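You operate a simulated robot arm through the tools that you are given. There is no shell and no other tool. Be economical: measure what you need, move in short steps, check, and stop when the job is done.

Carry out the task below with a simulated two-armed robot. There is one attempt and no reset: what you move stays moved.

## Task
Put the flat tin on the slot one away on the top of the steel table. Put the 3.5 mm grey bar from the slot one on the slot three and the 2.0 mm grey bar on the truck pallet top. Stack the grey box labelled "fuses" from the top of the steel table on top of the grey box that says "bulbs". Stack the tape roll marked "72" from the top of the steel table on top of the tape roll marked "29". Stack the Berry brown jar from the small pallet on top of the Cherry brown jar. Any order will do.
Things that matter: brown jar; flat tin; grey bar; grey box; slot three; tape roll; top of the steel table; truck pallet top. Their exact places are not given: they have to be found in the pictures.

Only the result counts: the job must be done as asked and must still hold three seconds after the hand-in. Knocking over, shifting, dropping, spilling or breaking anything else fails it.

## Robot
Two 7-joint arms with two-finger parallel grippers on one trunk, on a base that drives. Base frame: it is fixed to the floor where the robot stands at the start and does not move with it; the origin is under the middle of the robot, x ahead of it, y to its left, z up. Lengths are in mm, angles in degrees, forces in N, time in s.
The left shoulder is at the start at [60, 189, 1157], the right one opposite. With the tool pointing down near the work surface each hand reaches from about 100 to 320 mm from the robot's upright axis, wherever it stands, measured 20 degrees to its own side. Places, roughly: brown jar [-7250, -5000, 750]; flat tin [500, -250, 500]; grey bar [750, -250, 500]; grey box [-4250, -5250, 750]; slot three [600, -400, 1000]; tape roll [-4250, -5250, 750]; top of the steel table [-4900, -5400, 800]; truck pallet top [600, -700, 100]. Payload 3.43 kg a hand.
Tool frame (each hand has its own): the origin (TCP) lies between the finger pads and is the grasp point; the fingertips stand 30 mm ahead of it; z points along the fingers, y is the line along which they close. Largest opening 94 mm; finger width 28, thickness 10; the body of the gripper, 50 by 96 mm, starts 55 mm behind the TCP.
Orientation is told as [roll, pitch, yaw] about the base's x, y, z axes, in that order, counted from this pose: with the fingers straight down and closing along the base's y, the tool's x points along the base's -x, its y along +y and its z along -z.

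## Interface
- The arms move only by the tool play_rows. It takes "left_series", "right_series" or both (then of equal length, played together; a hand with none holds still); each is a list that holds one entry, the list of rows, each a list of 7 numbers: the turn, a rotation vector about the base's x, y, z in degrees, then the shift along the base's x, y, z in mm, then the finger opening in mm, from 0 to 94. In form: [[[ax, ay, az, x, y, z, fingers], ...]]. A call has 1 to 10 rows; each row shifts and turns the commanded pose from where the row before left it. Each row takes 0.2 s and may step no farther than 50 mm and 8.6 degrees from the row before; otherwise, or with a gripper value out of range, the whole call is refused. A pose out of reach is approached as far as the arm can. The call stops where the force on the tool passes 40 N (or 10 N more than at its start, if that is more) or the arm is blocked; 0.2 s more then pass. Each finger travels about 153 mm/s and halts on what it meets, pressing with about 27 N; the grip force reading is that of the motor and also rises with nothing between the fingers. The clock runs only during rows and for 0.2 s after the last one: add rows that do not move to give the fingers time. It gives the time, the measured TCP pose, the force on the tool (base axes), the opening and the grip force at its end, in the units of the frame above (readings bear some noise), with the torque about the TCP (base axes, N m) and any sound that the robot's microphone picked up.
- Cameras (640 x 400 px; columns grow to the right, rows downward): "scene" is now at [-2.7, -37.2, 1699.5]; the picture's right is [-0.55, -0.83, 0.00], its down [-0.70, 0.46, -0.55] and it looks along [0.46, -0.30, -0.84] (base axes); focal length 268 px, centre (320, 200). "left" rides on the left gripper at [76, -14, -102] in its tool frame; the picture's right is [0.18, 0.98, 0.00], its down [-0.75, 0.14, -0.64] and it looks along [-0.63, 0.12, 0.77] (tool axes); focal length 243 px, centre (320, 200). "right" rides on the right gripper at [76, 14, -102] in its tool frame; the picture's right is [-0.18, 0.98, 0.00], its down [-0.75, -0.14, -0.64] and it looks along [-0.63, -0.12, 0.77] (tool axes); focal length 243 px, centre (320, 200).
- get_image(camera): a new picture of that camera. The clock stands still meanwhile.
- raise_lower(by): slides the trunk up (or, below 0, down) by that many mm; the arms and the scene camera ride with it, the base frame stays. It gives what a move gives, with no picture.
- base_move(legs): drives the robot by 1 to 6 legs, each [ahead, left, turn to the left] in mm, mm and degrees, along the robot's own axes; the way and the turn of a leg run together, so that a leg with both is an arc; at most 1500 mm and 180 degrees a leg. The arms and the cameras ride along, it lands a little off, and it stops where it bumps. It gives what a move gives.
- turn_head(pan, tilt): turns the head with the scene camera to pan (to the left, within 86 degrees either way) and tilt (down, from -29 to 69), counted from straight ahead of the robot. It gives what a move gives.
- probe_pixels(camera, pixels): for up to 12 pixels [column, row] of the newest picture of that camera ("zoom" is the newest enlarged one), the place [x, y, z] in the base frame of the surface seen there, good to about 3 mm. The clock stands still meanwhile.
- enlarge(camera, box): a new picture of the part [left, top, right, bottom] of that camera's present view, enlarged. The clock stands still meanwhile.
- finish_job(): hands the job in; it is judged then, once.

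Work in short steps. Measure before you move; look again where a grasp or a placing could have gone wrong, and mend it. You have 124 turns and 124 pictures in all, those below and enlarged ones among them. Open the grippers and draw the arms clear of the work before you hand the job in, unless the task says otherwise; then end with one line.

The tools are called after "Request:" as a command line: name --argument value ..., lists and objects as JSON in quotes. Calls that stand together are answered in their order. play_rows: Moves the arms, as the interface text tells. Its arguments: {"type":"object","properties":{"left_series":{"type":"array"},"right_series":{"type":"array"}},"required":[]} The other tools are called the same way: raise_lower (by) slides the trunk up or down; base_move (legs) drives the base; turn_head (pan, tilt) turns the head that bears the scene camera; get_image (camera) takes a picture; probe_pixels (camera, pixels) gives the place of the surface under pixels of a picture; enlarge (camera, box) takes an enlarged picture of a part of a camera's view; finish_job () hands the job in.

At the start:

```text
time_s: 0.0
left_tool_pos: [283.5, -25.5, 1152.6]
left_tool_rot: [-0.1, 0.0, 0.0]
left_wrist_force: [-0.5, 0.9, -0.1]
left_ft_torque: [0.0, -0.01, -0.03]
left_width: 93.8
left_finger_force: 0.0
right_tool_pos: [250.0, -328.4, 1243.5]
right_tool_rot: [0.1, -0.1, 0.0]
right_wrist_force: [0.8, 0.5, -0.5]
right_ft_torque: [-0.02, -0.04, 0.03]
right_width: 94.0
right_finger_force: 0.0
trunk travel left (down, up): [-829.0, 161.0]
robot x, y, heading: [2.0, 2.1, 0.3]
head pan, tilt: [-33.4, 56.8]
```

scene: 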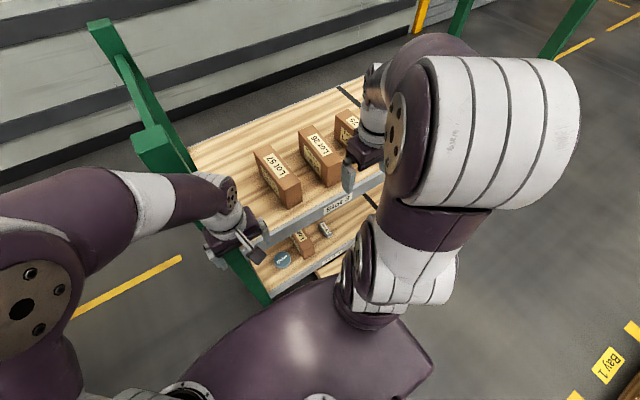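
right: 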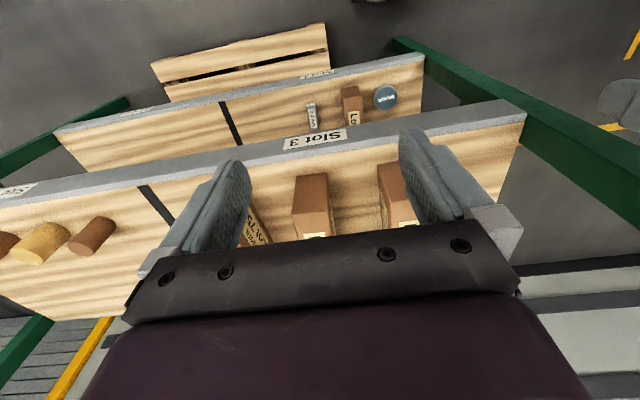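
left: 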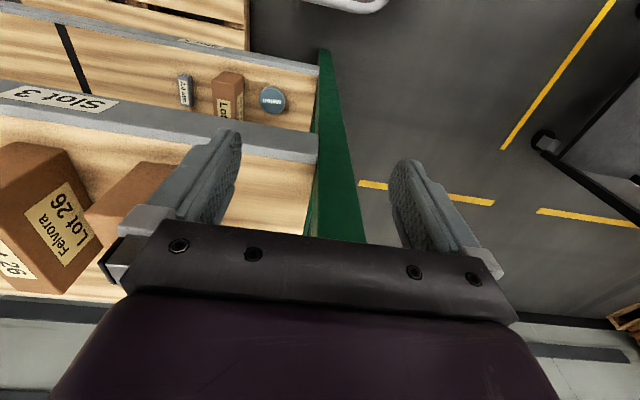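

The scene shows the rack: upper shelf Slot 3 at about (340,205), lower shelf with the tin (283,260) and bar (325,230). I probe and enlarge for detail.

Request:
enlarge --camera "right" --box '[270, 60, 430, 160]'

Request:
probe_pixels --camera "right" --pixels '[[385, 98], [350, 95], [312, 118], [314, 140], [230, 125], [400, 62], [70, 140], [240, 60], [160, 200], [500, 110], [313, 200], [395, 180]]'

Request:
enlarge --camera "left" --box '[100, 30, 340, 180]'

Request:
probe_pixels --camera "left" --pixels '[[272, 98], [228, 82], [185, 88], [189, 104], [60, 100], [180, 45], [330, 150], [150, 180], [40, 180], [250, 150]]'

```text
4.00 times, centred on (350, 110) of right
```

zoom: 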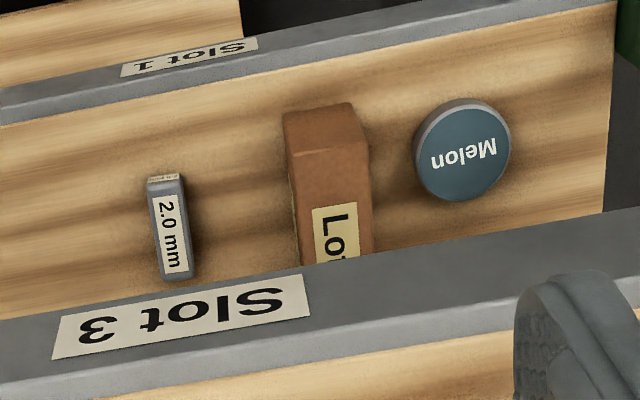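

```text
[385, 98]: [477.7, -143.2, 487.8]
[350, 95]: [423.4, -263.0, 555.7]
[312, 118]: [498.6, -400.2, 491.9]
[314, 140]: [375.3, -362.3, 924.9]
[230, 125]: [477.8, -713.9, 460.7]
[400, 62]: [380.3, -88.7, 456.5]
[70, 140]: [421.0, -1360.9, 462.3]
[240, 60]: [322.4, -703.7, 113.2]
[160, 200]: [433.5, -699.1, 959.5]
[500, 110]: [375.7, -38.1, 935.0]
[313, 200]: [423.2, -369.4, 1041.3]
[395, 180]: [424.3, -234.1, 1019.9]
```

```text
2.67 times, centred on (220, 105) of left
```

zoom: 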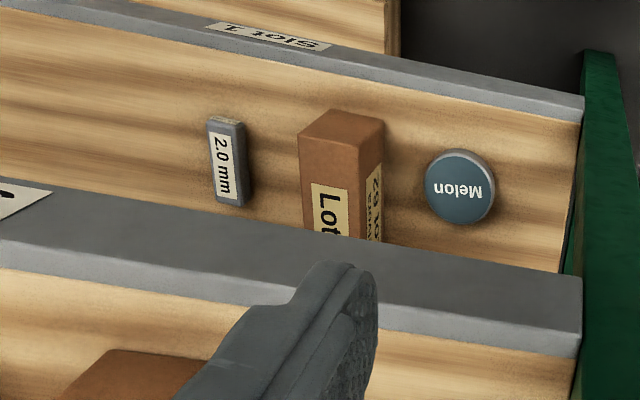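

```text
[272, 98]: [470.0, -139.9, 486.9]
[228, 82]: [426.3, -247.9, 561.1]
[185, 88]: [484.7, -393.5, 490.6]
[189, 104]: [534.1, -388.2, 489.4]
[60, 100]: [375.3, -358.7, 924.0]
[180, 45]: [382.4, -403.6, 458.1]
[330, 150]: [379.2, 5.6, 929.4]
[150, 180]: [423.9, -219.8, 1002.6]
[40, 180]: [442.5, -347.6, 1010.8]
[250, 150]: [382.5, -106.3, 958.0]
```

The lower shelf (z≈460) holds the 2.0 bar, a lot box and the tin "Melon"; front edge at x≈375. I look around with the head before moving.

Request:
turn_head --pan -80 --tilt 20

Request:
get_image --camera "scene"

Request:
turn_head --pan 80 --tilt 20

Request:
get_image --camera "scene"

Request:
turn_head --pan -10 --tilt 35

Request:
get_image --camera "scene"

```text
time_s: 1.1
left_tool_pos: [284.2, -26.5, 1151.1]
left_tool_rot: [0.0, 0.1, 0.0]
left_wrist_force: [-0.2, -1.0, 0.0]
left_ft_torque: [0.01, -0.03, -0.03]
left_width: 94.0
left_finger_force: 0.1
right_tool_pos: [250.5, -328.1, 1243.0]
right_tool_rot: [0.1, 0.0, -0.1]
right_wrist_force: [-0.4, -1.0, 0.3]
right_ft_torque: [-0.02, 0.01, 0.0]
right_width: 93.9
right_finger_force: 0.0
trunk travel left (down, up): [-829.0, 161.0]
robot x, y, heading: [1.3, -2.3, -0.0]
head pan, tilt: [-80.0, 20.0]
```

```text
118 pictures are left
```

scene: 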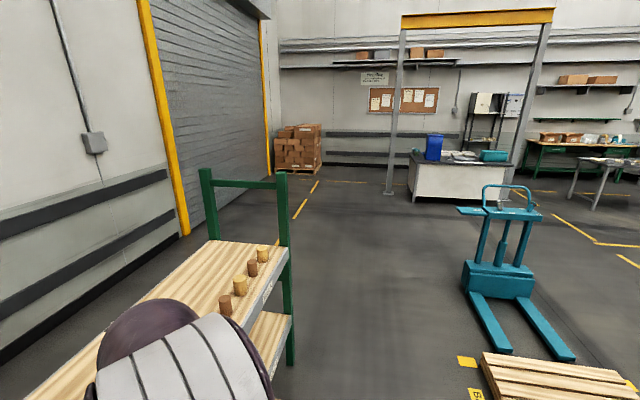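

```text
time_s: 3.6
left_tool_pos: [284.8, -25.9, 1151.2]
left_tool_rot: [0.0, 0.0, 0.1]
left_wrist_force: [0.0, 0.3, 0.1]
left_ft_torque: [0.02, 0.01, 0.02]
left_width: 94.2
left_finger_force: 0.0
right_tool_pos: [250.5, -327.6, 1243.2]
right_tool_rot: [0.0, -0.1, 0.0]
right_wrist_force: [-0.2, -0.4, 0.2]
right_ft_torque: [0.0, -0.03, 0.02]
right_width: 93.8
right_finger_force: 0.0
trunk travel left (down, up): [-829.0, 161.0]
robot x, y, heading: [0.5, -0.3, -0.2]
head pan, tilt: [80.0, 20.0]
```

```text
117 pictures are left
```

scene: 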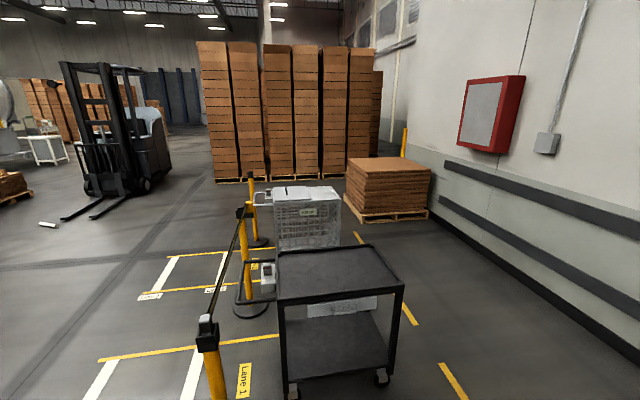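

```text
time_s: 5.2
left_tool_pos: [283.9, -27.6, 1152.3]
left_tool_rot: [0.1, 0.1, 0.0]
left_wrist_force: [0.7, 0.2, -1.1]
left_ft_torque: [0.02, 0.01, -0.02]
left_width: 93.8
left_finger_force: 0.0
right_tool_pos: [251.1, -327.0, 1243.2]
right_tool_rot: [0.0, 0.1, 0.0]
right_wrist_force: [-0.4, 0.3, 0.3]
right_ft_torque: [0.0, -0.04, 0.0]
right_width: 93.9
right_finger_force: 0.0
trunk travel left (down, up): [-829.0, 161.0]
robot x, y, heading: [1.4, 2.3, -0.1]
head pan, tilt: [-10.0, 35.0]
```

```text
116 pictures are left
```

scene: 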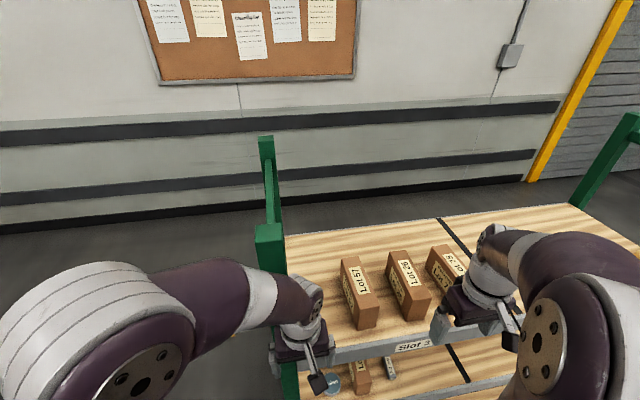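

I back off a little and lower the trunk to look into the lower shelf.

Request:
base_move --legs '[[-250, 0, 0]]'

Request:
raise_lower --by -700

Request:
turn_head --pan -22 --tilt 30

Request:
get_image --camera "scene"

```text
time_s: 7.1
left_tool_pos: [36.8, -27.4, 1151.2]
left_tool_rot: [-0.1, -0.1, -0.2]
left_wrist_force: [0.5, -0.5, 0.1]
left_ft_torque: [-0.01, 0.0, 0.0]
left_width: 94.1
left_finger_force: 0.1
right_tool_pos: [1.3, -327.8, 1242.9]
right_tool_rot: [0.0, 0.0, -0.3]
right_wrist_force: [0.0, -0.6, 0.9]
right_ft_torque: [0.0, 0.01, -0.01]
right_width: 93.8
right_finger_force: 0.1
trunk travel left (down, up): [-829.0, 161.0]
robot x, y, heading: [-251.9, -1.0, -0.2]
head pan, tilt: [-10.0, 35.0]
```

```text
refused: -700 is not a number from -400 to 400
```

```text
time_s: 7.8
left_tool_pos: [34.9, -27.3, 1152.2]
left_tool_rot: [0.0, 0.1, -0.2]
left_wrist_force: [-0.3, -0.1, -0.3]
left_ft_torque: [0.0, -0.01, -0.04]
left_width: 93.9
left_finger_force: 0.1
right_tool_pos: [-1.6, -329.2, 1242.4]
right_tool_rot: [0.0, 0.0, -0.3]
right_wrist_force: [-0.8, 0.5, 0.8]
right_ft_torque: [0.03, 0.01, 0.0]
right_width: 94.2
right_finger_force: 0.1
trunk travel left (down, up): [-829.0, 161.0]
robot x, y, heading: [-250.9, 2.9, -0.2]
head pan, tilt: [-22.0, 30.0]
```

```text
115 pictures are left
```

scene: 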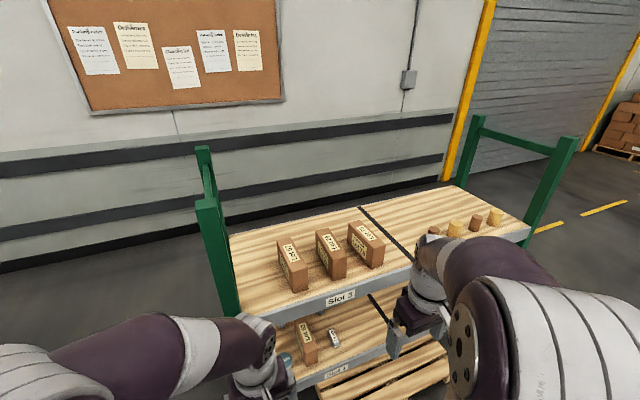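

Good overview; I probe the upper shelf and boxes, then lower in two steps.

Request:
probe_pixels --camera "scene" --pixels '[[245, 245], [360, 212], [300, 287], [334, 278], [372, 267], [308, 354], [332, 345], [350, 385], [360, 250], [255, 290], [395, 260], [350, 300]]'

Request:
raise_lower --by -400

Request:
raise_lower --by -300

Request:
turn_head --pan -25 --tilt 25

Request:
get_image --camera "scene"

```text
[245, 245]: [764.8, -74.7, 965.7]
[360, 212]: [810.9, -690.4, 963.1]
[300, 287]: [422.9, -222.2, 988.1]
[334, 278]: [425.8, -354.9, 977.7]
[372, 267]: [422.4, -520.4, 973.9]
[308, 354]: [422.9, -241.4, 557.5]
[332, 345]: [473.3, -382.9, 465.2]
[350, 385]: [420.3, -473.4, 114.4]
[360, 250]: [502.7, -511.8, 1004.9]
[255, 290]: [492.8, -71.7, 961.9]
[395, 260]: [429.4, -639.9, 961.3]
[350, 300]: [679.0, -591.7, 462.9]
```

```text
time_s: 11.6
left_tool_pos: [35.3, -26.6, 752.2]
left_tool_rot: [-0.1, 0.0, -0.3]
left_wrist_force: [0.5, -0.1, 0.2]
left_ft_torque: [0.03, 0.03, 0.05]
left_width: 93.8
left_finger_force: 0.0
right_tool_pos: [-0.4, -328.0, 843.3]
right_tool_rot: [-0.1, 0.0, -0.2]
right_wrist_force: [-0.5, -0.5, 0.5]
right_ft_torque: [0.0, 0.0, 0.01]
right_width: 94.3
right_finger_force: 0.2
trunk travel left (down, up): [-429.0, 561.0]
robot x, y, heading: [-249.8, 4.6, -0.4]
head pan, tilt: [-22.0, 30.0]
```

```text
time_s: 14.6
left_tool_pos: [35.4, -26.6, 452.0]
left_tool_rot: [0.1, 0.0, -0.3]
left_wrist_force: [0.7, -0.1, -0.5]
left_ft_torque: [0.01, -0.02, -0.02]
left_width: 93.9
left_finger_force: 0.0
right_tool_pos: [-0.5, -327.9, 542.7]
right_tool_rot: [0.0, 0.0, -0.2]
right_wrist_force: [0.1, 0.8, 0.9]
right_ft_torque: [-0.01, 0.03, -0.02]
right_width: 94.1
right_finger_force: 0.1
trunk travel left (down, up): [-129.0, 861.0]
robot x, y, heading: [-248.7, 1.5, -0.3]
head pan, tilt: [-22.0, 30.0]
```

```text
time_s: 15.3
left_tool_pos: [34.9, -27.3, 451.7]
left_tool_rot: [0.1, -0.1, -0.2]
left_wrist_force: [-1.8, -0.2, -0.1]
left_ft_torque: [0.02, 0.05, 0.01]
left_width: 94.1
left_finger_force: 0.0
right_tool_pos: [-0.6, -328.3, 543.1]
right_tool_rot: [0.0, 0.0, -0.1]
right_wrist_force: [0.1, -0.9, 0.2]
right_ft_torque: [0.01, 0.0, -0.01]
right_width: 94.1
right_finger_force: 0.0
trunk travel left (down, up): [-129.0, 861.0]
robot x, y, heading: [-248.0, 3.0, -0.1]
head pan, tilt: [-25.0, 25.0]
```

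```text
114 pictures are left
```

scene: 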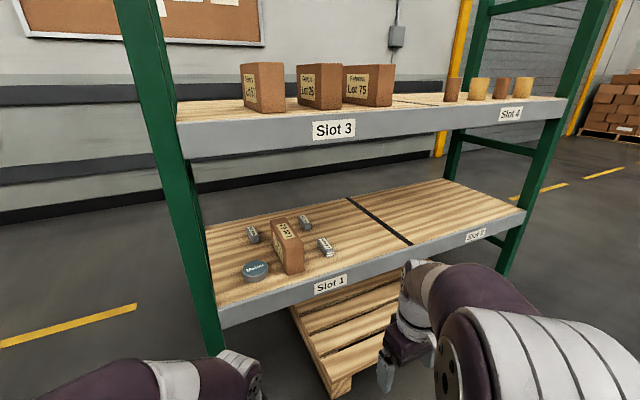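

Now I see bars at (252,234), (305,222) and (325,247), the tin at (256,270). Enlarge and probe.

Request:
enlarge --camera "scene" --box '[220, 195, 364, 285]'

Request:
probe_pixels --camera "scene" --pixels '[[256, 268], [253, 235], [250, 227], [305, 222], [302, 217], [324, 244], [320, 238], [331, 255], [330, 330], [287, 245], [420, 200], [400, 110]]'

```text
4.44 times, centred on (292, 240) of scene
```

zoom: 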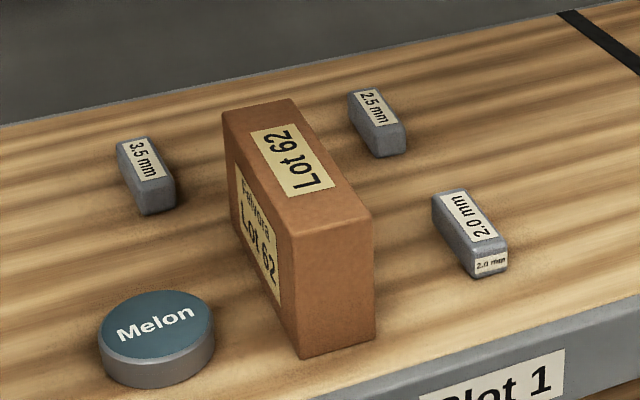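

```text
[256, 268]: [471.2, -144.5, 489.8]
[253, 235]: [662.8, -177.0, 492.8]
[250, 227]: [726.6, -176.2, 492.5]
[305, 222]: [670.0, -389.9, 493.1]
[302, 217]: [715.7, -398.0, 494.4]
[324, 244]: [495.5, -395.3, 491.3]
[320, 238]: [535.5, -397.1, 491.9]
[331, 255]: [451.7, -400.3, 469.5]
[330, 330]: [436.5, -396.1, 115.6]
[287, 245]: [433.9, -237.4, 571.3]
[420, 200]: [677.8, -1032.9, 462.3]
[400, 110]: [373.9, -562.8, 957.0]
```

Bars found: 3.5 at about (690,-176), 2.5 at (690,-394), 2.0 at (505,-396), tin (472,-144). I raise the trunk and test a tilted reach with the right arm in free space in front of the rack.

Request:
probe_pixels --camera "zoom" --pixels '[[156, 198], [128, 138], [145, 160], [160, 190], [118, 145], [148, 137], [456, 192], [486, 240], [436, 200], [500, 240], [108, 330], [205, 330]]'

Request:
raise_lower --by 250

Request:
play_rows --right_series '[[[0, -4.8, 0, 29, 14.8, -29.3, 94], [0, -4.8, 0, 29, 14.8, -29.3, 94], [0, -4.8, 0, 29, 14.8, -29.3, 94], [0, -4.8, 0, 29, 14.8, -29.3, 94], [0, -4.8, 0, 29, 14.8, -29.3, 94], [0, -4.8, 0, 29, 14.8, -29.3, 94], [0, -4.8, 0, 29, 14.8, -29.3, 94], [0, -4.8, 0, 29, 14.8, -29.3, 94], [0, -4.8, 0, 29, 14.8, -29.3, 94], [0, 0, 0, 0, 0, 0, 94]]]'

Request:
get_image --camera "scene"

Request:
get_image --camera "right"

```text
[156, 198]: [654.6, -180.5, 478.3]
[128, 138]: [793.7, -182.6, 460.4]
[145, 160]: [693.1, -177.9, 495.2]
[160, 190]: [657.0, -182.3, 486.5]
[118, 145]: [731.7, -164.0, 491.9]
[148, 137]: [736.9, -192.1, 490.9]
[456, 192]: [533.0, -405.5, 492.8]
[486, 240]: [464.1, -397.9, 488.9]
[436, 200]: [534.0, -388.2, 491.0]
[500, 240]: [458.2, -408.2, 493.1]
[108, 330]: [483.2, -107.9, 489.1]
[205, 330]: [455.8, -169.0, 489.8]
```

```text
time_s: 17.9
left_tool_pos: [35.5, -25.6, 701.5]
left_tool_rot: [-0.1, 0.0, -0.3]
left_wrist_force: [0.2, 1.0, -0.1]
left_ft_torque: [0.02, 0.01, 0.0]
left_width: 94.0
left_finger_force: 0.1
right_tool_pos: [-0.5, -328.5, 792.5]
right_tool_rot: [0.0, 0.1, -0.2]
right_wrist_force: [-0.4, 0.1, -0.8]
right_ft_torque: [0.03, -0.01, -0.01]
right_width: 94.0
right_finger_force: 0.1
trunk travel left (down, up): [-379.0, 611.0]
robot x, y, heading: [-247.7, 2.0, -0.1]
head pan, tilt: [-25.0, 25.0]
```

```text
time_s: 20.1
left_tool_pos: [34.3, -27.4, 701.3]
left_tool_rot: [0.0, 0.0, -0.2]
left_wrist_force: [0.1, -0.6, 0.2]
left_ft_torque: [0.02, 0.01, 0.0]
left_width: 94.0
left_finger_force: 0.1
right_tool_pos: [253.5, -223.1, 527.9]
right_tool_rot: [0.6, -43.1, -0.2]
right_wrist_force: [0.6, 0.7, -0.5]
right_ft_torque: [-0.02, 0.02, -0.02]
right_width: 94.0
right_finger_force: 0.1
right hand out of reach, approached as far as the arm can: row 9
trunk travel left (down, up): [-379.0, 611.0]
robot x, y, heading: [-249.2, -1.4, -0.0]
head pan, tilt: [-25.0, 25.0]
```

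```text
112 pictures are left
```

scene: 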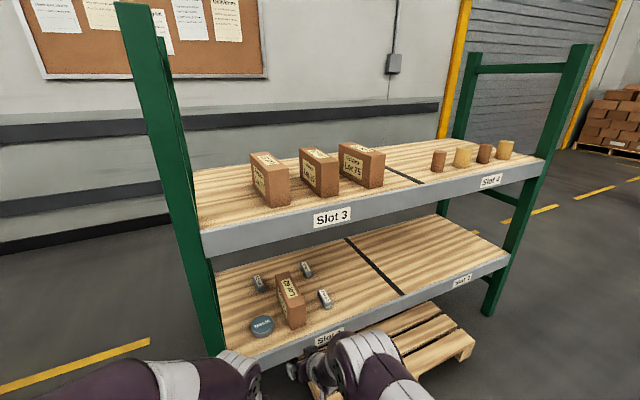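

```text
111 pictures are left
```

right: 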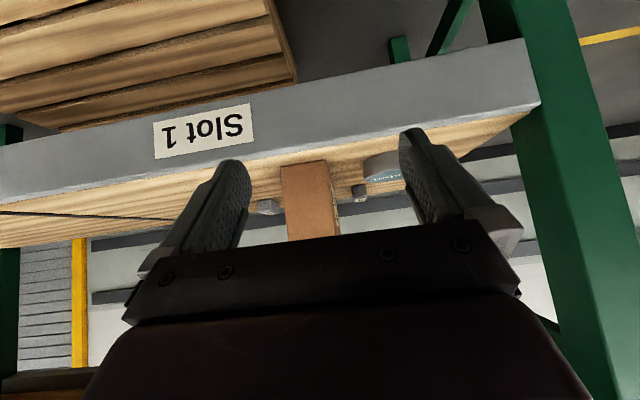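

The reach at a 43° tilt ends about 500 mm ahead of the robot's axis. I need to know how close the base can drive, so I look down at the robot's own body.

Request:
turn_head --pan 0 --tilt 69

Request:
get_image --camera "scene"

Request:
probe_pixels --camera "scene" --pixels '[[320, 390], [320, 350], [320, 300], [320, 250], [320, 200], [320, 150], [320, 100], [220, 350], [420, 350], [250, 300], [390, 300], [320, 50]]'

```text
time_s: 21.2
left_tool_pos: [34.6, -26.7, 703.2]
left_tool_rot: [0.0, 0.0, -0.1]
left_wrist_force: [-0.4, 0.0, -0.2]
left_ft_torque: [-0.03, -0.03, 0.0]
left_width: 94.0
left_finger_force: 0.0
right_tool_pos: [254.8, -222.6, 527.9]
right_tool_rot: [0.6, -43.1, -0.2]
right_wrist_force: [0.8, 0.1, 0.1]
right_ft_torque: [-0.01, 0.01, 0.0]
right_width: 94.0
right_finger_force: 0.1
trunk travel left (down, up): [-379.0, 611.0]
robot x, y, heading: [-252.5, -0.7, -0.4]
head pan, tilt: [0.0, 68.8]
```

```text
110 pictures are left
```

scene: 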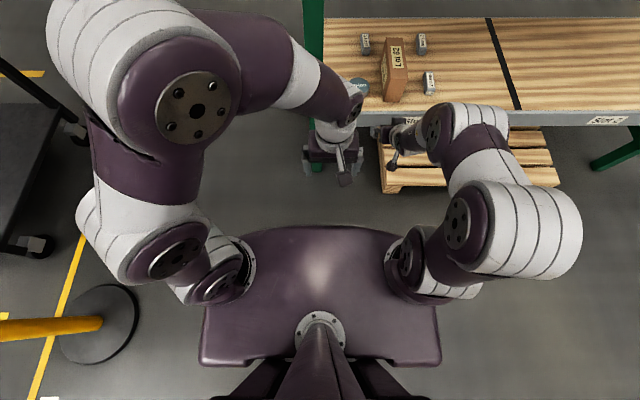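

```text
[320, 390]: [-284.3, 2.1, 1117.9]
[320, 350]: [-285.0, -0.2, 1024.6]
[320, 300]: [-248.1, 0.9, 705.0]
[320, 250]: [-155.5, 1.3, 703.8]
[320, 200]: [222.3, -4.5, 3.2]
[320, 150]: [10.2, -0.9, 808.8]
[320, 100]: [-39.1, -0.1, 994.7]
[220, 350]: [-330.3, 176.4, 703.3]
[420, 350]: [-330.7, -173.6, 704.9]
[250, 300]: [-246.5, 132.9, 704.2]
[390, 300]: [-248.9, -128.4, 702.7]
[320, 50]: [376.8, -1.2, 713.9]
```

The carriage's front edge is at rel +130; the base beneath is hidden but ends before about rel +330. I pitch the left hand backward to see the base foot with its camera.

Request:
play_rows --left_series '[[[0, 7, 0, 5, 0, 0, 94], [0, 7, 0, 5, 0, 0, 94], [0, 7, 0, 5, 0, 0, 94], [0, 7, 0, 5, 0, 0, 94], [0, 7, 0, 5, 0, 0, 94], [0, 7, 0, 5, 0, 0, 94], [0, 7, 0, 5, 0, 0, 94]]]'

Request:
get_image --camera "left"

Request:
probe_pixels --camera "scene" --pixels '[[383, 180], [390, 190], [540, 140], [318, 60], [310, 20]]'

```text
time_s: 22.8
left_tool_pos: [-48.1, 23.4, 577.6]
left_tool_rot: [-0.2, 49.0, -0.3]
left_wrist_force: [0.4, -0.3, -0.8]
left_ft_torque: [0.0, -0.02, 0.01]
left_width: 94.0
left_finger_force: 0.1
left hand out of reach, approached as far as the arm can: row 3, 4, 5, 6, 7
right_tool_pos: [255.1, -223.8, 527.7]
right_tool_rot: [0.6, -43.1, -0.2]
right_wrist_force: [0.8, -0.2, 0.3]
right_ft_torque: [0.02, 0.01, 0.0]
right_width: 94.2
right_finger_force: 0.1
trunk travel left (down, up): [-379.0, 611.0]
robot x, y, heading: [-247.6, -0.5, -0.3]
head pan, tilt: [0.0, 68.8]
```

```text
109 pictures are left
```

left: 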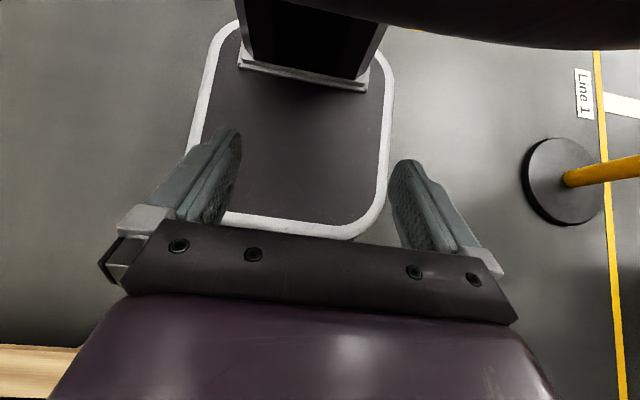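

```text
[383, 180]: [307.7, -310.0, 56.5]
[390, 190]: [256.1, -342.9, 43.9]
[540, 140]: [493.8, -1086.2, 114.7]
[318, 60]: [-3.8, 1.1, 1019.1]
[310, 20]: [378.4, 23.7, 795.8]
```

The base is visible: rounded plate with white rim. I probe its outline.

Request:
probe_pixels --camera "left" --pixels '[[310, 232], [355, 232], [384, 150], [200, 110], [230, 25], [388, 70], [300, 150], [260, 216], [345, 75], [560, 200], [345, 245]]'

Request:
probe_pixels --camera "scene" --pixels '[[100, 330], [385, 170], [387, 188], [395, 193], [386, 193]]'

```text
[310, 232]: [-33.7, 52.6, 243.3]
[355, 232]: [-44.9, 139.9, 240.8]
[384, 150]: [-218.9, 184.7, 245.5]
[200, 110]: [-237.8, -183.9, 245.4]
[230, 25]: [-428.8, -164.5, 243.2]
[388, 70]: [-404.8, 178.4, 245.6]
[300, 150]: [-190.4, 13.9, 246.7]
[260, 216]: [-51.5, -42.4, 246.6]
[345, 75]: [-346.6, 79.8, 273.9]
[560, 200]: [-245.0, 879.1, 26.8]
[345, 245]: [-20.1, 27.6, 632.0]
```

```text
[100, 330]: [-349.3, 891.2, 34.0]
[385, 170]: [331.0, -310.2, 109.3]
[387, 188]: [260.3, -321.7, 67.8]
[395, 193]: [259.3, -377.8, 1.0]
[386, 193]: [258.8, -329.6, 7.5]
```

Base front is rel +225, half-width 195, 245 high; the rack leg at y≈0 limits the robot to x≈130. I check the elbow positions before driving in.

Request:
get_image --camera "scene"

Request:
probe_pixels --camera "scene" --pixels '[[530, 230], [470, 115], [440, 130], [480, 160], [150, 40], [200, 80], [290, 80], [260, 50], [310, 100], [400, 135], [500, 110], [100, 100]]'

```text
108 pictures are left
```

scene: 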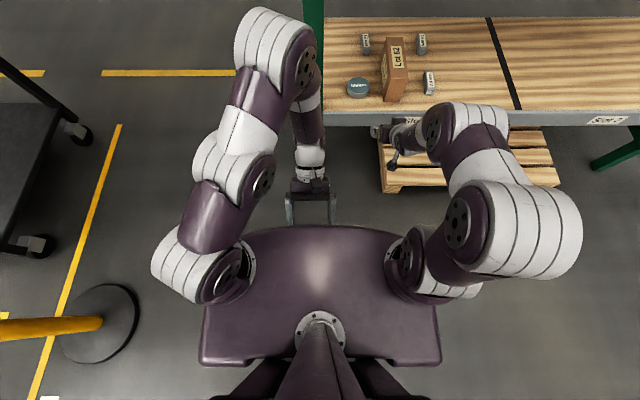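

```text
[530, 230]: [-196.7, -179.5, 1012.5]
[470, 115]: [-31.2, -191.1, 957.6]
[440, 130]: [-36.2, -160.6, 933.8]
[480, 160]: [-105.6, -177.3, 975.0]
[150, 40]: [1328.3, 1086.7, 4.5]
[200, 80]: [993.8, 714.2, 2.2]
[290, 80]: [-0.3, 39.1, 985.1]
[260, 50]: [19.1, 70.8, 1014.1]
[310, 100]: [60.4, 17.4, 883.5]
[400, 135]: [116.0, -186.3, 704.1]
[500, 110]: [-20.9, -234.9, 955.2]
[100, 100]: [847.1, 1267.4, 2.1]
```

The arms arch upward, so a lower trunk suits a flat reach into the shelf. I lower 200 mm, flatten and lift the right hand, and tuck the left hand.

Request:
raise_lower --by -200

Request:
play_rows --right_series '[[[0, -1.5, 0, 2, 5, 34, 94], [0, -1.5, 0, 2, 5, 34, 94], [0, -1.5, 0, 2, 5, 34, 94], [0, -1.5, 0, 2, 5, 34, 94], [0, -1.5, 0, 2, 5, 34, 94], [0, -1.5, 0, 2, 5, 34, 94], [0, -1.5, 0, 2, 5, 34, 94], [0, -1.5, 0, 2, 5, 34, 94]]]' --left_series '[[[0, -6.1, 0, -3, 20, 21.5, 94], [0, -6.1, 0, -3, 20, 21.5, 94], [0, -6.1, 0, -3, 20, 21.5, 94], [0, -6.1, 0, -3, 20, 21.5, 94], [0, -6.1, 0, -3, 20, 21.5, 94], [0, -6.1, 0, -3, 20, 21.5, 94], [0, -6.1, 0, -3, 20, 21.5, 94], [0, -6.1, 0, -3, 20, 21.5, 94]]]'

Request:
turn_head --pan -10 --tilt 55

Request:
get_image --camera "scene"

```text
time_s: 25.0
left_tool_pos: [-47.5, 23.7, 375.4]
left_tool_rot: [-0.2, 48.9, -0.3]
left_wrist_force: [0.2, 0.5, -0.3]
left_ft_torque: [-0.01, 0.01, 0.01]
left_width: 94.0
left_finger_force: 0.0
right_tool_pos: [254.9, -223.2, 328.8]
right_tool_rot: [0.6, -43.0, -0.3]
right_wrist_force: [0.1, 0.9, 0.4]
right_ft_torque: [0.03, 0.02, 0.0]
right_width: 93.9
right_finger_force: 0.1
trunk travel left (down, up): [-179.0, 811.0]
robot x, y, heading: [-246.5, -1.1, -0.3]
head pan, tilt: [0.0, 68.8]
```

```text
time_s: 26.8
left_tool_pos: [-21.2, 177.3, 545.6]
left_tool_rot: [0.0, 0.2, -0.2]
left_wrist_force: [0.0, -0.2, -0.5]
left_ft_torque: [0.0, -0.01, 0.0]
left_width: 94.0
left_finger_force: 0.0
left hand out of reach, approached as far as the arm can: row 7, 8
right_tool_pos: [272.8, -189.4, 603.6]
right_tool_rot: [1.1, -54.9, -0.2]
right_wrist_force: [0.9, 0.0, -0.6]
right_ft_torque: [-0.01, 0.01, 0.01]
right_width: 94.0
right_finger_force: 0.0
right hand out of reach, approached as far as the arm can: row 5, 7
trunk travel left (down, up): [-179.0, 811.0]
robot x, y, heading: [-249.5, 0.5, -0.3]
head pan, tilt: [0.0, 68.8]
```

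```text
time_s: 27.5
left_tool_pos: [-21.1, 176.7, 544.2]
left_tool_rot: [0.0, 0.2, -0.2]
left_wrist_force: [0.5, -0.2, -0.2]
left_ft_torque: [0.0, 0.03, 0.0]
left_width: 93.9
left_finger_force: 0.1
right_tool_pos: [272.9, -191.4, 602.3]
right_tool_rot: [1.2, -54.9, -0.3]
right_wrist_force: [0.0, 0.1, -0.2]
right_ft_torque: [-0.01, 0.01, 0.02]
right_width: 94.1
right_finger_force: 0.1
trunk travel left (down, up): [-179.0, 811.0]
robot x, y, heading: [-249.2, -0.5, -0.4]
head pan, tilt: [-10.0, 55.0]
```

```text
107 pictures are left
```

scene: 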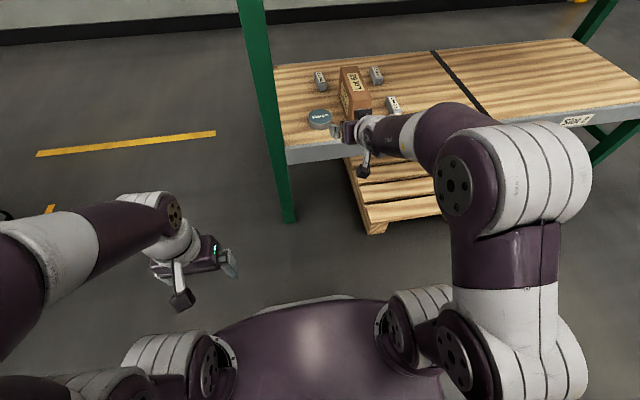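

Reach rel 522 at 55° with the arm still bent. I lift the right hand to z≈700 to clear the lot box and drive in 350 mm.

Request:
play_rows --right_series '[[[0, 0, 0, 5, 5, 35, 94], [0, 0, 0, 5, 5, 35, 94], [0, 0, 0, 5, 5, 35, 94]]]'

Request:
base_move --legs '[[200, 0, 0.4]]'

Request:
get_image --camera "scene"

```text
time_s: 28.3
left_tool_pos: [-22.2, 176.9, 544.9]
left_tool_rot: [0.1, 0.1, -0.2]
left_wrist_force: [-0.9, 0.0, 0.3]
left_ft_torque: [-0.01, -0.01, -0.01]
left_width: 94.5
left_finger_force: 0.1
right_tool_pos: [284.2, -173.5, 706.0]
right_tool_rot: [0.4, -55.0, -0.1]
right_wrist_force: [-0.1, -0.3, -0.2]
right_ft_torque: [-0.02, 0.02, 0.0]
right_width: 93.8
right_finger_force: 0.1
trunk travel left (down, up): [-179.0, 811.0]
robot x, y, heading: [-249.2, 1.4, -0.2]
head pan, tilt: [-10.0, 55.0]
```

```text
time_s: 29.9
left_tool_pos: [179.6, 179.0, 544.8]
left_tool_rot: [0.1, 0.2, 0.3]
left_wrist_force: [-0.2, 0.1, -0.6]
left_ft_torque: [-0.03, -0.02, 0.0]
left_width: 94.4
left_finger_force: 0.0
right_tool_pos: [491.0, -168.7, 707.0]
right_tool_rot: [0.6, -55.2, 0.2]
right_wrist_force: [0.9, -1.1, 0.3]
right_ft_torque: [-0.01, -0.01, 0.01]
right_width: 94.1
right_finger_force: 0.1
trunk travel left (down, up): [-179.0, 811.0]
robot x, y, heading: [-45.6, -1.6, 0.3]
head pan, tilt: [-10.0, 55.0]
```

```text
106 pictures are left
```

scene: 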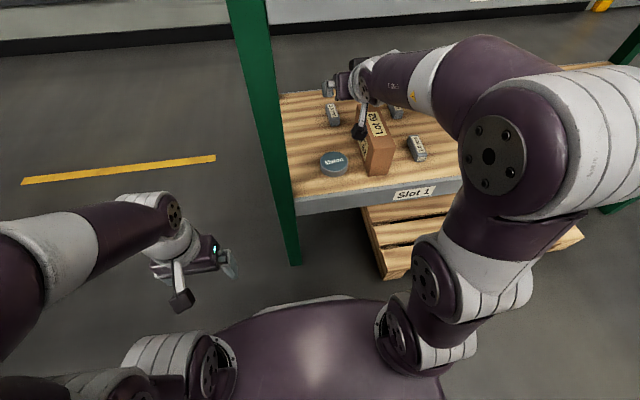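

I check elbow heights against the upper shelf before going further.

Request:
probe_pixels --camera "scene" --pixels '[[580, 80], [540, 60], [490, 45], [430, 60], [500, 150], [470, 240], [385, 60], [360, 80], [335, 118], [375, 118]]'

Request:
get_image --camera "right"

```text
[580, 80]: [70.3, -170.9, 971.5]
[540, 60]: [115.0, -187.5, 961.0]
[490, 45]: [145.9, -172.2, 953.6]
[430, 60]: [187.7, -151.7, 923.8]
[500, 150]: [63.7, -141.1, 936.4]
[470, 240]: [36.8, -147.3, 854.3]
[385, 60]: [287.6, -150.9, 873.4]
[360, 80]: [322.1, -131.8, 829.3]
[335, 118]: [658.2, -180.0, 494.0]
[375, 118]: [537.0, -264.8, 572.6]
```

```text
105 pictures are left
```

right: 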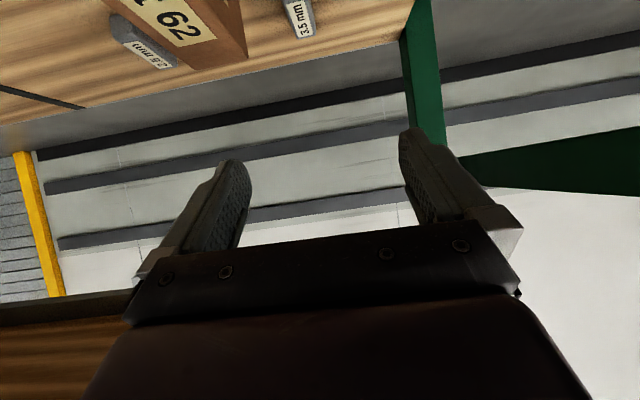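

Request:
probe_pixels --camera "right" --pixels '[[50, 340], [100, 300], [20, 380], [302, 30], [230, 55], [180, 20]]'

Request:
play_rows --right_series '[[[0, 0, 0, 0, 0, 40, 94], [0, 0, 0, 0, 0, 40, 94]]]'

Request:
raise_lower --by -150

Request:
base_move --legs '[[100, 0, 0]]'

Request:
get_image --camera "scene"

```text
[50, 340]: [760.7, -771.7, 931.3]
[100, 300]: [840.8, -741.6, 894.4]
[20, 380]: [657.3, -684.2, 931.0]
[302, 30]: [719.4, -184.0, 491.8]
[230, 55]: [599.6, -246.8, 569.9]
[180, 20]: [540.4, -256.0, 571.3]
```

```text
time_s: 30.5
left_tool_pos: [179.4, 177.7, 545.3]
left_tool_rot: [0.0, 0.2, 0.4]
left_wrist_force: [0.3, 0.0, 0.3]
left_ft_torque: [0.0, 0.06, 0.03]
left_width: 94.2
left_finger_force: 0.0
right_tool_pos: [501.2, -178.9, 773.4]
right_tool_rot: [-6.1, -64.9, 4.7]
right_wrist_force: [0.5, 0.4, 0.0]
right_ft_torque: [-0.01, -0.01, 0.01]
right_width: 94.1
right_finger_force: 0.0
right hand out of reach, approached as far as the arm can: row 1, 2
trunk travel left (down, up): [-179.0, 811.0]
robot x, y, heading: [-47.8, 2.7, 0.3]
head pan, tilt: [-10.0, 55.0]
```

```text
time_s: 32.3
left_tool_pos: [181.0, 178.7, 394.2]
left_tool_rot: [0.0, 0.2, 0.3]
left_wrist_force: [-0.4, -1.0, 0.0]
left_ft_torque: [-0.01, -0.01, 0.01]
left_width: 93.8
left_finger_force: 0.0
right_tool_pos: [500.5, -180.2, 622.4]
right_tool_rot: [-6.3, -64.8, 4.9]
right_wrist_force: [0.8, 0.6, 0.1]
right_ft_torque: [0.01, 0.04, -0.01]
right_width: 94.1
right_finger_force: 0.2
trunk travel left (down, up): [-29.0, 961.0]
robot x, y, heading: [-45.0, -1.5, 0.2]
head pan, tilt: [-10.0, 55.0]
```

```text
time_s: 33.4
left_tool_pos: [279.6, 179.1, 395.7]
left_tool_rot: [0.0, 0.2, 0.3]
left_wrist_force: [0.9, 0.7, 0.5]
left_ft_torque: [-0.03, 0.0, 0.02]
left_width: 93.8
left_finger_force: 0.1
right_tool_pos: [601.4, -178.9, 622.8]
right_tool_rot: [-6.2, -64.7, 4.7]
right_wrist_force: [-0.2, 0.6, -0.3]
right_ft_torque: [0.01, 0.01, 0.02]
right_width: 94.2
right_finger_force: 0.1
trunk travel left (down, up): [-29.0, 961.0]
robot x, y, heading: [53.4, -0.4, 0.4]
head pan, tilt: [-10.0, 55.0]
```

```text
104 pictures are left
```

scene: 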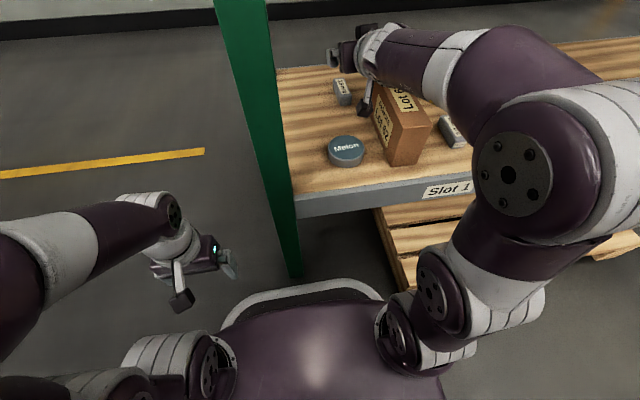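

I need the lot box's left face relative to the hand body; probe box corners in the scene view.

Request:
enlarge --camera "scene" --box '[310, 40, 470, 180]'

Request:
probe_pixels --camera "scene" --pixels '[[392, 140], [388, 150], [376, 130], [404, 142], [425, 128], [378, 105], [343, 88], [337, 82], [350, 104], [342, 95], [346, 150], [428, 140]]'

```text
2.86 times, centred on (390, 110) of scene
```

zoom: 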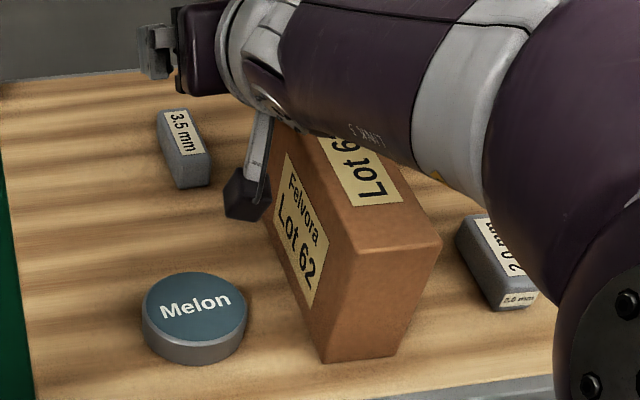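

```text
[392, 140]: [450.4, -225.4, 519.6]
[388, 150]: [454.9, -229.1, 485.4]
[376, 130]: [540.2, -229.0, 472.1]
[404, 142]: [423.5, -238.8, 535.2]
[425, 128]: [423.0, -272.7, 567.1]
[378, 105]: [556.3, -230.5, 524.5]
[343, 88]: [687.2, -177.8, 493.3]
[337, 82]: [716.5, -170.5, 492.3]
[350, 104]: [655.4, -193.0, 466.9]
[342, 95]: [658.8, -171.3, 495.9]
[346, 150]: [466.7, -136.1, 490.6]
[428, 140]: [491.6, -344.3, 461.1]
```

Box left face is y≈-228, bar center y≈-179. I'll yaw the hand about -10° to keep its body clear of the box, and pitch to -52°.

Request:
play_rows --right_series '[[[1.3, 4.2, -3.3, -10, 5, 0, 94], [1.3, 4.2, -3.3, -10, 5, 0, 94], [1.3, 4.2, -3.3, 0, 5, 0, 60], [0, 0, 0, 0, 0, 0, 60]]]'

Request:
base_move --legs '[[55, 0, -0.3]]'

Request:
get_image --camera "right"

```text
time_s: 34.4
left_tool_pos: [279.8, 179.4, 395.0]
left_tool_rot: [0.0, 0.2, 0.3]
left_wrist_force: [0.3, 0.6, 1.1]
left_ft_torque: [-0.01, -0.06, 0.0]
left_width: 94.1
left_finger_force: 0.1
right_tool_pos: [580.4, -164.4, 621.8]
right_tool_rot: [-0.1, -51.8, -10.6]
right_wrist_force: [0.0, 0.5, 0.0]
right_ft_torque: [-0.03, -0.01, -0.01]
right_width: 60.2
right_finger_force: 0.0
trunk travel left (down, up): [-29.0, 961.0]
robot x, y, heading: [54.4, -0.3, 0.5]
head pan, tilt: [-10.0, 55.0]
```

```text
time_s: 35.4
left_tool_pos: [336.8, 178.6, 394.5]
left_tool_rot: [-0.1, 0.2, 0.1]
left_wrist_force: [-0.3, -1.0, 0.5]
left_ft_torque: [0.01, 0.0, 0.0]
left_width: 94.1
left_finger_force: 0.1
right_tool_pos: [635.3, -167.9, 622.9]
right_tool_rot: [0.1, -52.0, -10.7]
right_wrist_force: [-0.9, -1.4, 0.7]
right_ft_torque: [-0.02, 0.01, 0.02]
right_width: 60.0
right_finger_force: 0.0
trunk travel left (down, up): [-29.0, 961.0]
robot x, y, heading: [108.9, 1.7, 0.2]
head pan, tilt: [-10.0, 55.0]
```

```text
102 pictures are left
```

right: 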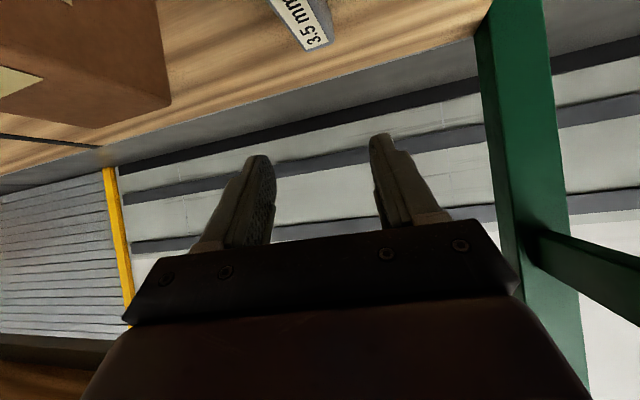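

Orientation tracks well. I descend partway to z≈545 above the bar's front and look.

Request:
play_rows --right_series '[[[0, 0, 0, 10, -3, -40, 60], [0, 0, 0, 10, -3, -38, 60], [0, 0, 0, 0, 0, 0, 60]]]'

Request:
get_image --camera "right"

Request:
get_image --camera "scene"

```text
time_s: 36.2
left_tool_pos: [336.8, 178.5, 395.3]
left_tool_rot: [0.0, 0.2, 0.0]
left_wrist_force: [0.0, -0.2, -0.7]
left_ft_torque: [-0.03, 0.03, -0.01]
left_width: 94.1
left_finger_force: 0.1
right_tool_pos: [655.2, -173.5, 544.5]
right_tool_rot: [0.1, -51.9, -10.8]
right_wrist_force: [-0.3, 0.0, -0.9]
right_ft_torque: [0.0, -0.01, 0.0]
right_width: 59.7
right_finger_force: 0.1
trunk travel left (down, up): [-29.0, 961.0]
robot x, y, heading: [108.2, 1.8, -0.2]
head pan, tilt: [-10.0, 55.0]
```

```text
101 pictures are left
```

right: 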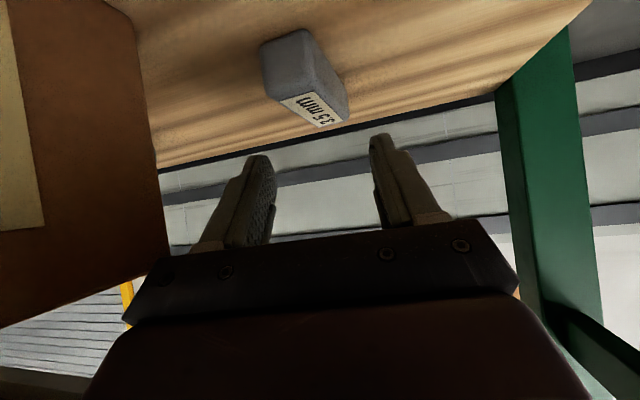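

```text
100 pictures are left
```

scene: 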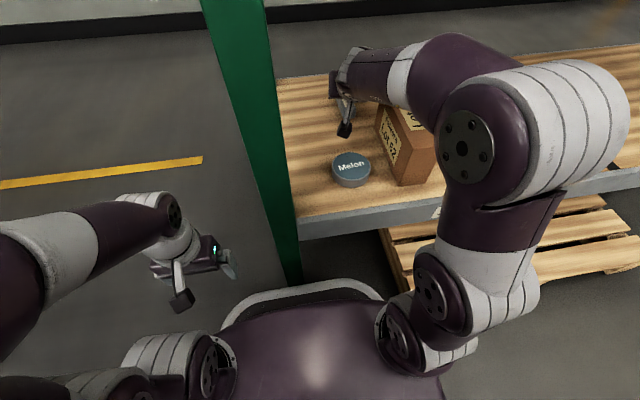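

Box stays left of the body in view; bar is ahead between fingers. I descend to z≈500 and forward.

Request:
play_rows --right_series '[[[0, 0, 0, 8, -3, -23, 60], [0, 0, 0, 12, -3, -22, 60], [0, 0, 0, 0, 0, 0, 60]]]'

Request:
get_image --camera "right"

```text
time_s: 37.0
left_tool_pos: [336.4, 177.8, 395.1]
left_tool_rot: [-0.1, 0.2, 0.0]
left_wrist_force: [0.5, -0.2, 0.1]
left_ft_torque: [0.01, 0.01, 0.03]
left_width: 94.2
left_finger_force: 0.0
right_tool_pos: [674.8, -180.1, 499.9]
right_tool_rot: [0.1, -51.9, -10.8]
right_wrist_force: [-0.3, -0.7, -1.2]
right_ft_torque: [0.01, 0.0, -0.01]
right_width: 59.8
right_finger_force: 0.1
trunk travel left (down, up): [-29.0, 961.0]
robot x, y, heading: [107.8, 2.9, 0.1]
head pan, tilt: [-10.0, 55.0]
```

```text
99 pictures are left
```

right: 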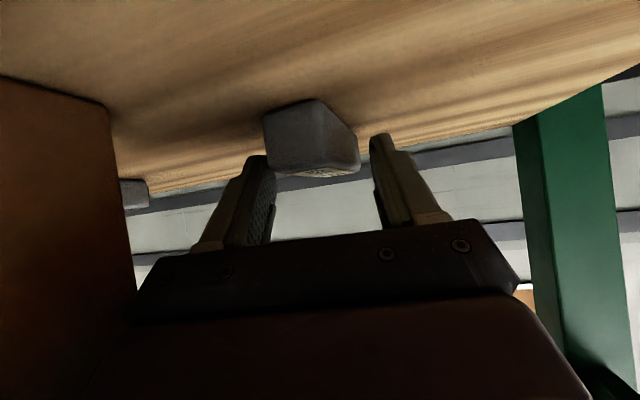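

The bar sits between the fingers; I ease 8 mm forward and 4 mm down, then close.

Request:
play_rows --right_series '[[[0, 0, 0, 8, 0, -4, 60], [0, 0, 0, 0, 0, 0, 40], [0, 0, 0, 0, 0, 0, 15], [0, 0, 0, 0, 0, 0, 15], [0, 0, 0, 0, 0, 0, 15]]]'

Request:
play_rows --right_series '[[[0, 0, 0, -3, 0, 20, 15], [0, 0, 0, -10, 0, 30, 15], [0, 0, 0, -10, 0, 30, 15], [0, 0, 0, -10, 0, 30, 15]]]'

Request:
get_image --camera "right"

```text
time_s: 38.2
left_tool_pos: [336.3, 178.2, 394.9]
left_tool_rot: [0.0, 0.2, -0.1]
left_wrist_force: [-0.3, -0.2, -0.3]
left_ft_torque: [0.0, 0.0, 0.01]
left_width: 94.0
left_finger_force: 0.0
right_tool_pos: [684.0, -179.0, 496.6]
right_tool_rot: [0.0, -51.9, -10.7]
right_wrist_force: [-0.1, -0.3, 1.0]
right_ft_torque: [-0.02, -0.05, 0.02]
right_width: 35.7
right_finger_force: 27.1
trunk travel left (down, up): [-29.0, 961.0]
robot x, y, heading: [108.0, 0.7, 0.1]
head pan, tilt: [-10.0, 55.0]
```

```text
time_s: 39.2
left_tool_pos: [336.0, 178.1, 394.1]
left_tool_rot: [0.1, 0.3, 0.0]
left_wrist_force: [0.1, 1.3, 0.1]
left_ft_torque: [0.02, 0.03, -0.02]
left_width: 93.9
left_finger_force: 0.1
right_tool_pos: [650.8, -177.8, 605.8]
right_tool_rot: [0.0, -51.8, -10.8]
right_wrist_force: [0.8, 0.2, -0.7]
right_ft_torque: [0.01, 0.01, 0.0]
right_width: 35.8
right_finger_force: 26.7
trunk travel left (down, up): [-29.0, 961.0]
robot x, y, heading: [114.1, 1.4, -0.0]
head pan, tilt: [-10.0, 55.0]
```

```text
98 pictures are left
```

right: 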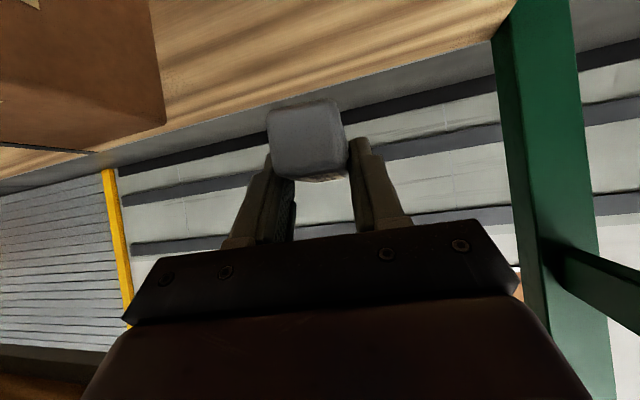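

Bar is gripped (35.7 mm, 27 N). I back out, raise the trunk, and shift left to set it on slot 3 near (470,-115).

Request:
base_move --legs '[[-400, 0, 0]]'

Request:
raise_lower --by 400

Request:
raise_lower --by 70

Request:
turn_head --pan -15 --tilt 45

Request:
get_image --camera "scene"

```text
time_s: 41.7
left_tool_pos: [-60.9, 178.0, 394.8]
left_tool_rot: [0.0, 0.2, -0.2]
left_wrist_force: [0.2, 0.6, -1.2]
left_ft_torque: [0.02, 0.01, 0.03]
left_width: 94.5
left_finger_force: 0.1
right_tool_pos: [251.9, -178.4, 606.0]
right_tool_rot: [0.1, -51.9, -10.9]
right_wrist_force: [1.2, -0.3, -1.3]
right_ft_torque: [0.01, 0.01, 0.01]
right_width: 35.5
right_finger_force: 27.1
trunk travel left (down, up): [-29.0, 961.0]
robot x, y, heading: [-290.6, 1.7, -0.1]
head pan, tilt: [-10.0, 55.0]
```

```text
time_s: 45.5
left_tool_pos: [-60.6, 178.4, 794.8]
left_tool_rot: [0.0, 0.2, -0.1]
left_wrist_force: [0.8, 0.4, -0.8]
left_ft_torque: [0.0, 0.01, -0.03]
left_width: 93.7
left_finger_force: 0.0
right_tool_pos: [252.8, -178.8, 1006.9]
right_tool_rot: [0.0, -51.9, -10.9]
right_wrist_force: [-0.7, 0.2, -0.5]
right_ft_torque: [0.01, -0.03, 0.0]
right_width: 35.7
right_finger_force: 27.2
trunk travel left (down, up): [-429.0, 561.0]
robot x, y, heading: [-287.0, 2.1, -0.4]
head pan, tilt: [-10.0, 55.0]
```

```text
time_s: 46.6
left_tool_pos: [-60.6, 178.7, 864.7]
left_tool_rot: [0.0, 0.2, -0.2]
left_wrist_force: [0.0, 0.0, 0.7]
left_ft_torque: [-0.03, -0.03, -0.03]
left_width: 93.9
left_finger_force: 0.1
right_tool_pos: [252.3, -179.2, 1076.3]
right_tool_rot: [-0.1, -52.0, -10.8]
right_wrist_force: [0.5, -0.4, -0.3]
right_ft_torque: [0.01, -0.01, 0.01]
right_width: 35.3
right_finger_force: 27.1
trunk travel left (down, up): [-499.0, 491.0]
robot x, y, heading: [-290.0, 1.5, -0.2]
head pan, tilt: [-10.0, 55.0]
```

```text
time_s: 47.3
left_tool_pos: [-61.0, 177.8, 865.1]
left_tool_rot: [0.0, 0.1, -0.2]
left_wrist_force: [-0.2, 0.2, 0.0]
left_ft_torque: [-0.02, 0.0, -0.02]
left_width: 93.9
left_finger_force: 0.2
right_tool_pos: [253.2, -178.8, 1076.0]
right_tool_rot: [0.0, -51.9, -11.0]
right_wrist_force: [0.4, -0.1, -1.1]
right_ft_torque: [-0.01, 0.03, -0.02]
right_width: 35.7
right_finger_force: 26.9
trunk travel left (down, up): [-499.0, 491.0]
robot x, y, heading: [-286.6, -0.9, -0.0]
head pan, tilt: [-15.0, 45.0]
```

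```text
97 pictures are left
```

scene: 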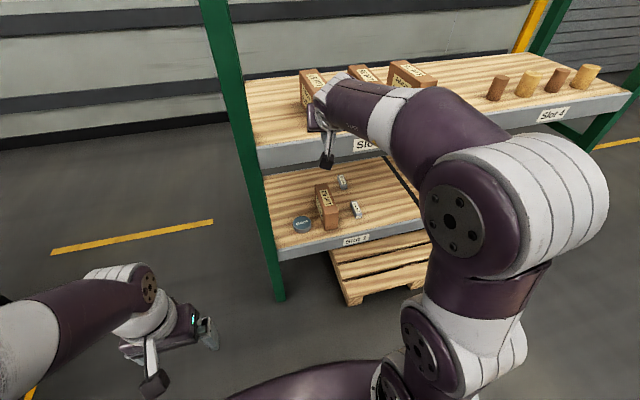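

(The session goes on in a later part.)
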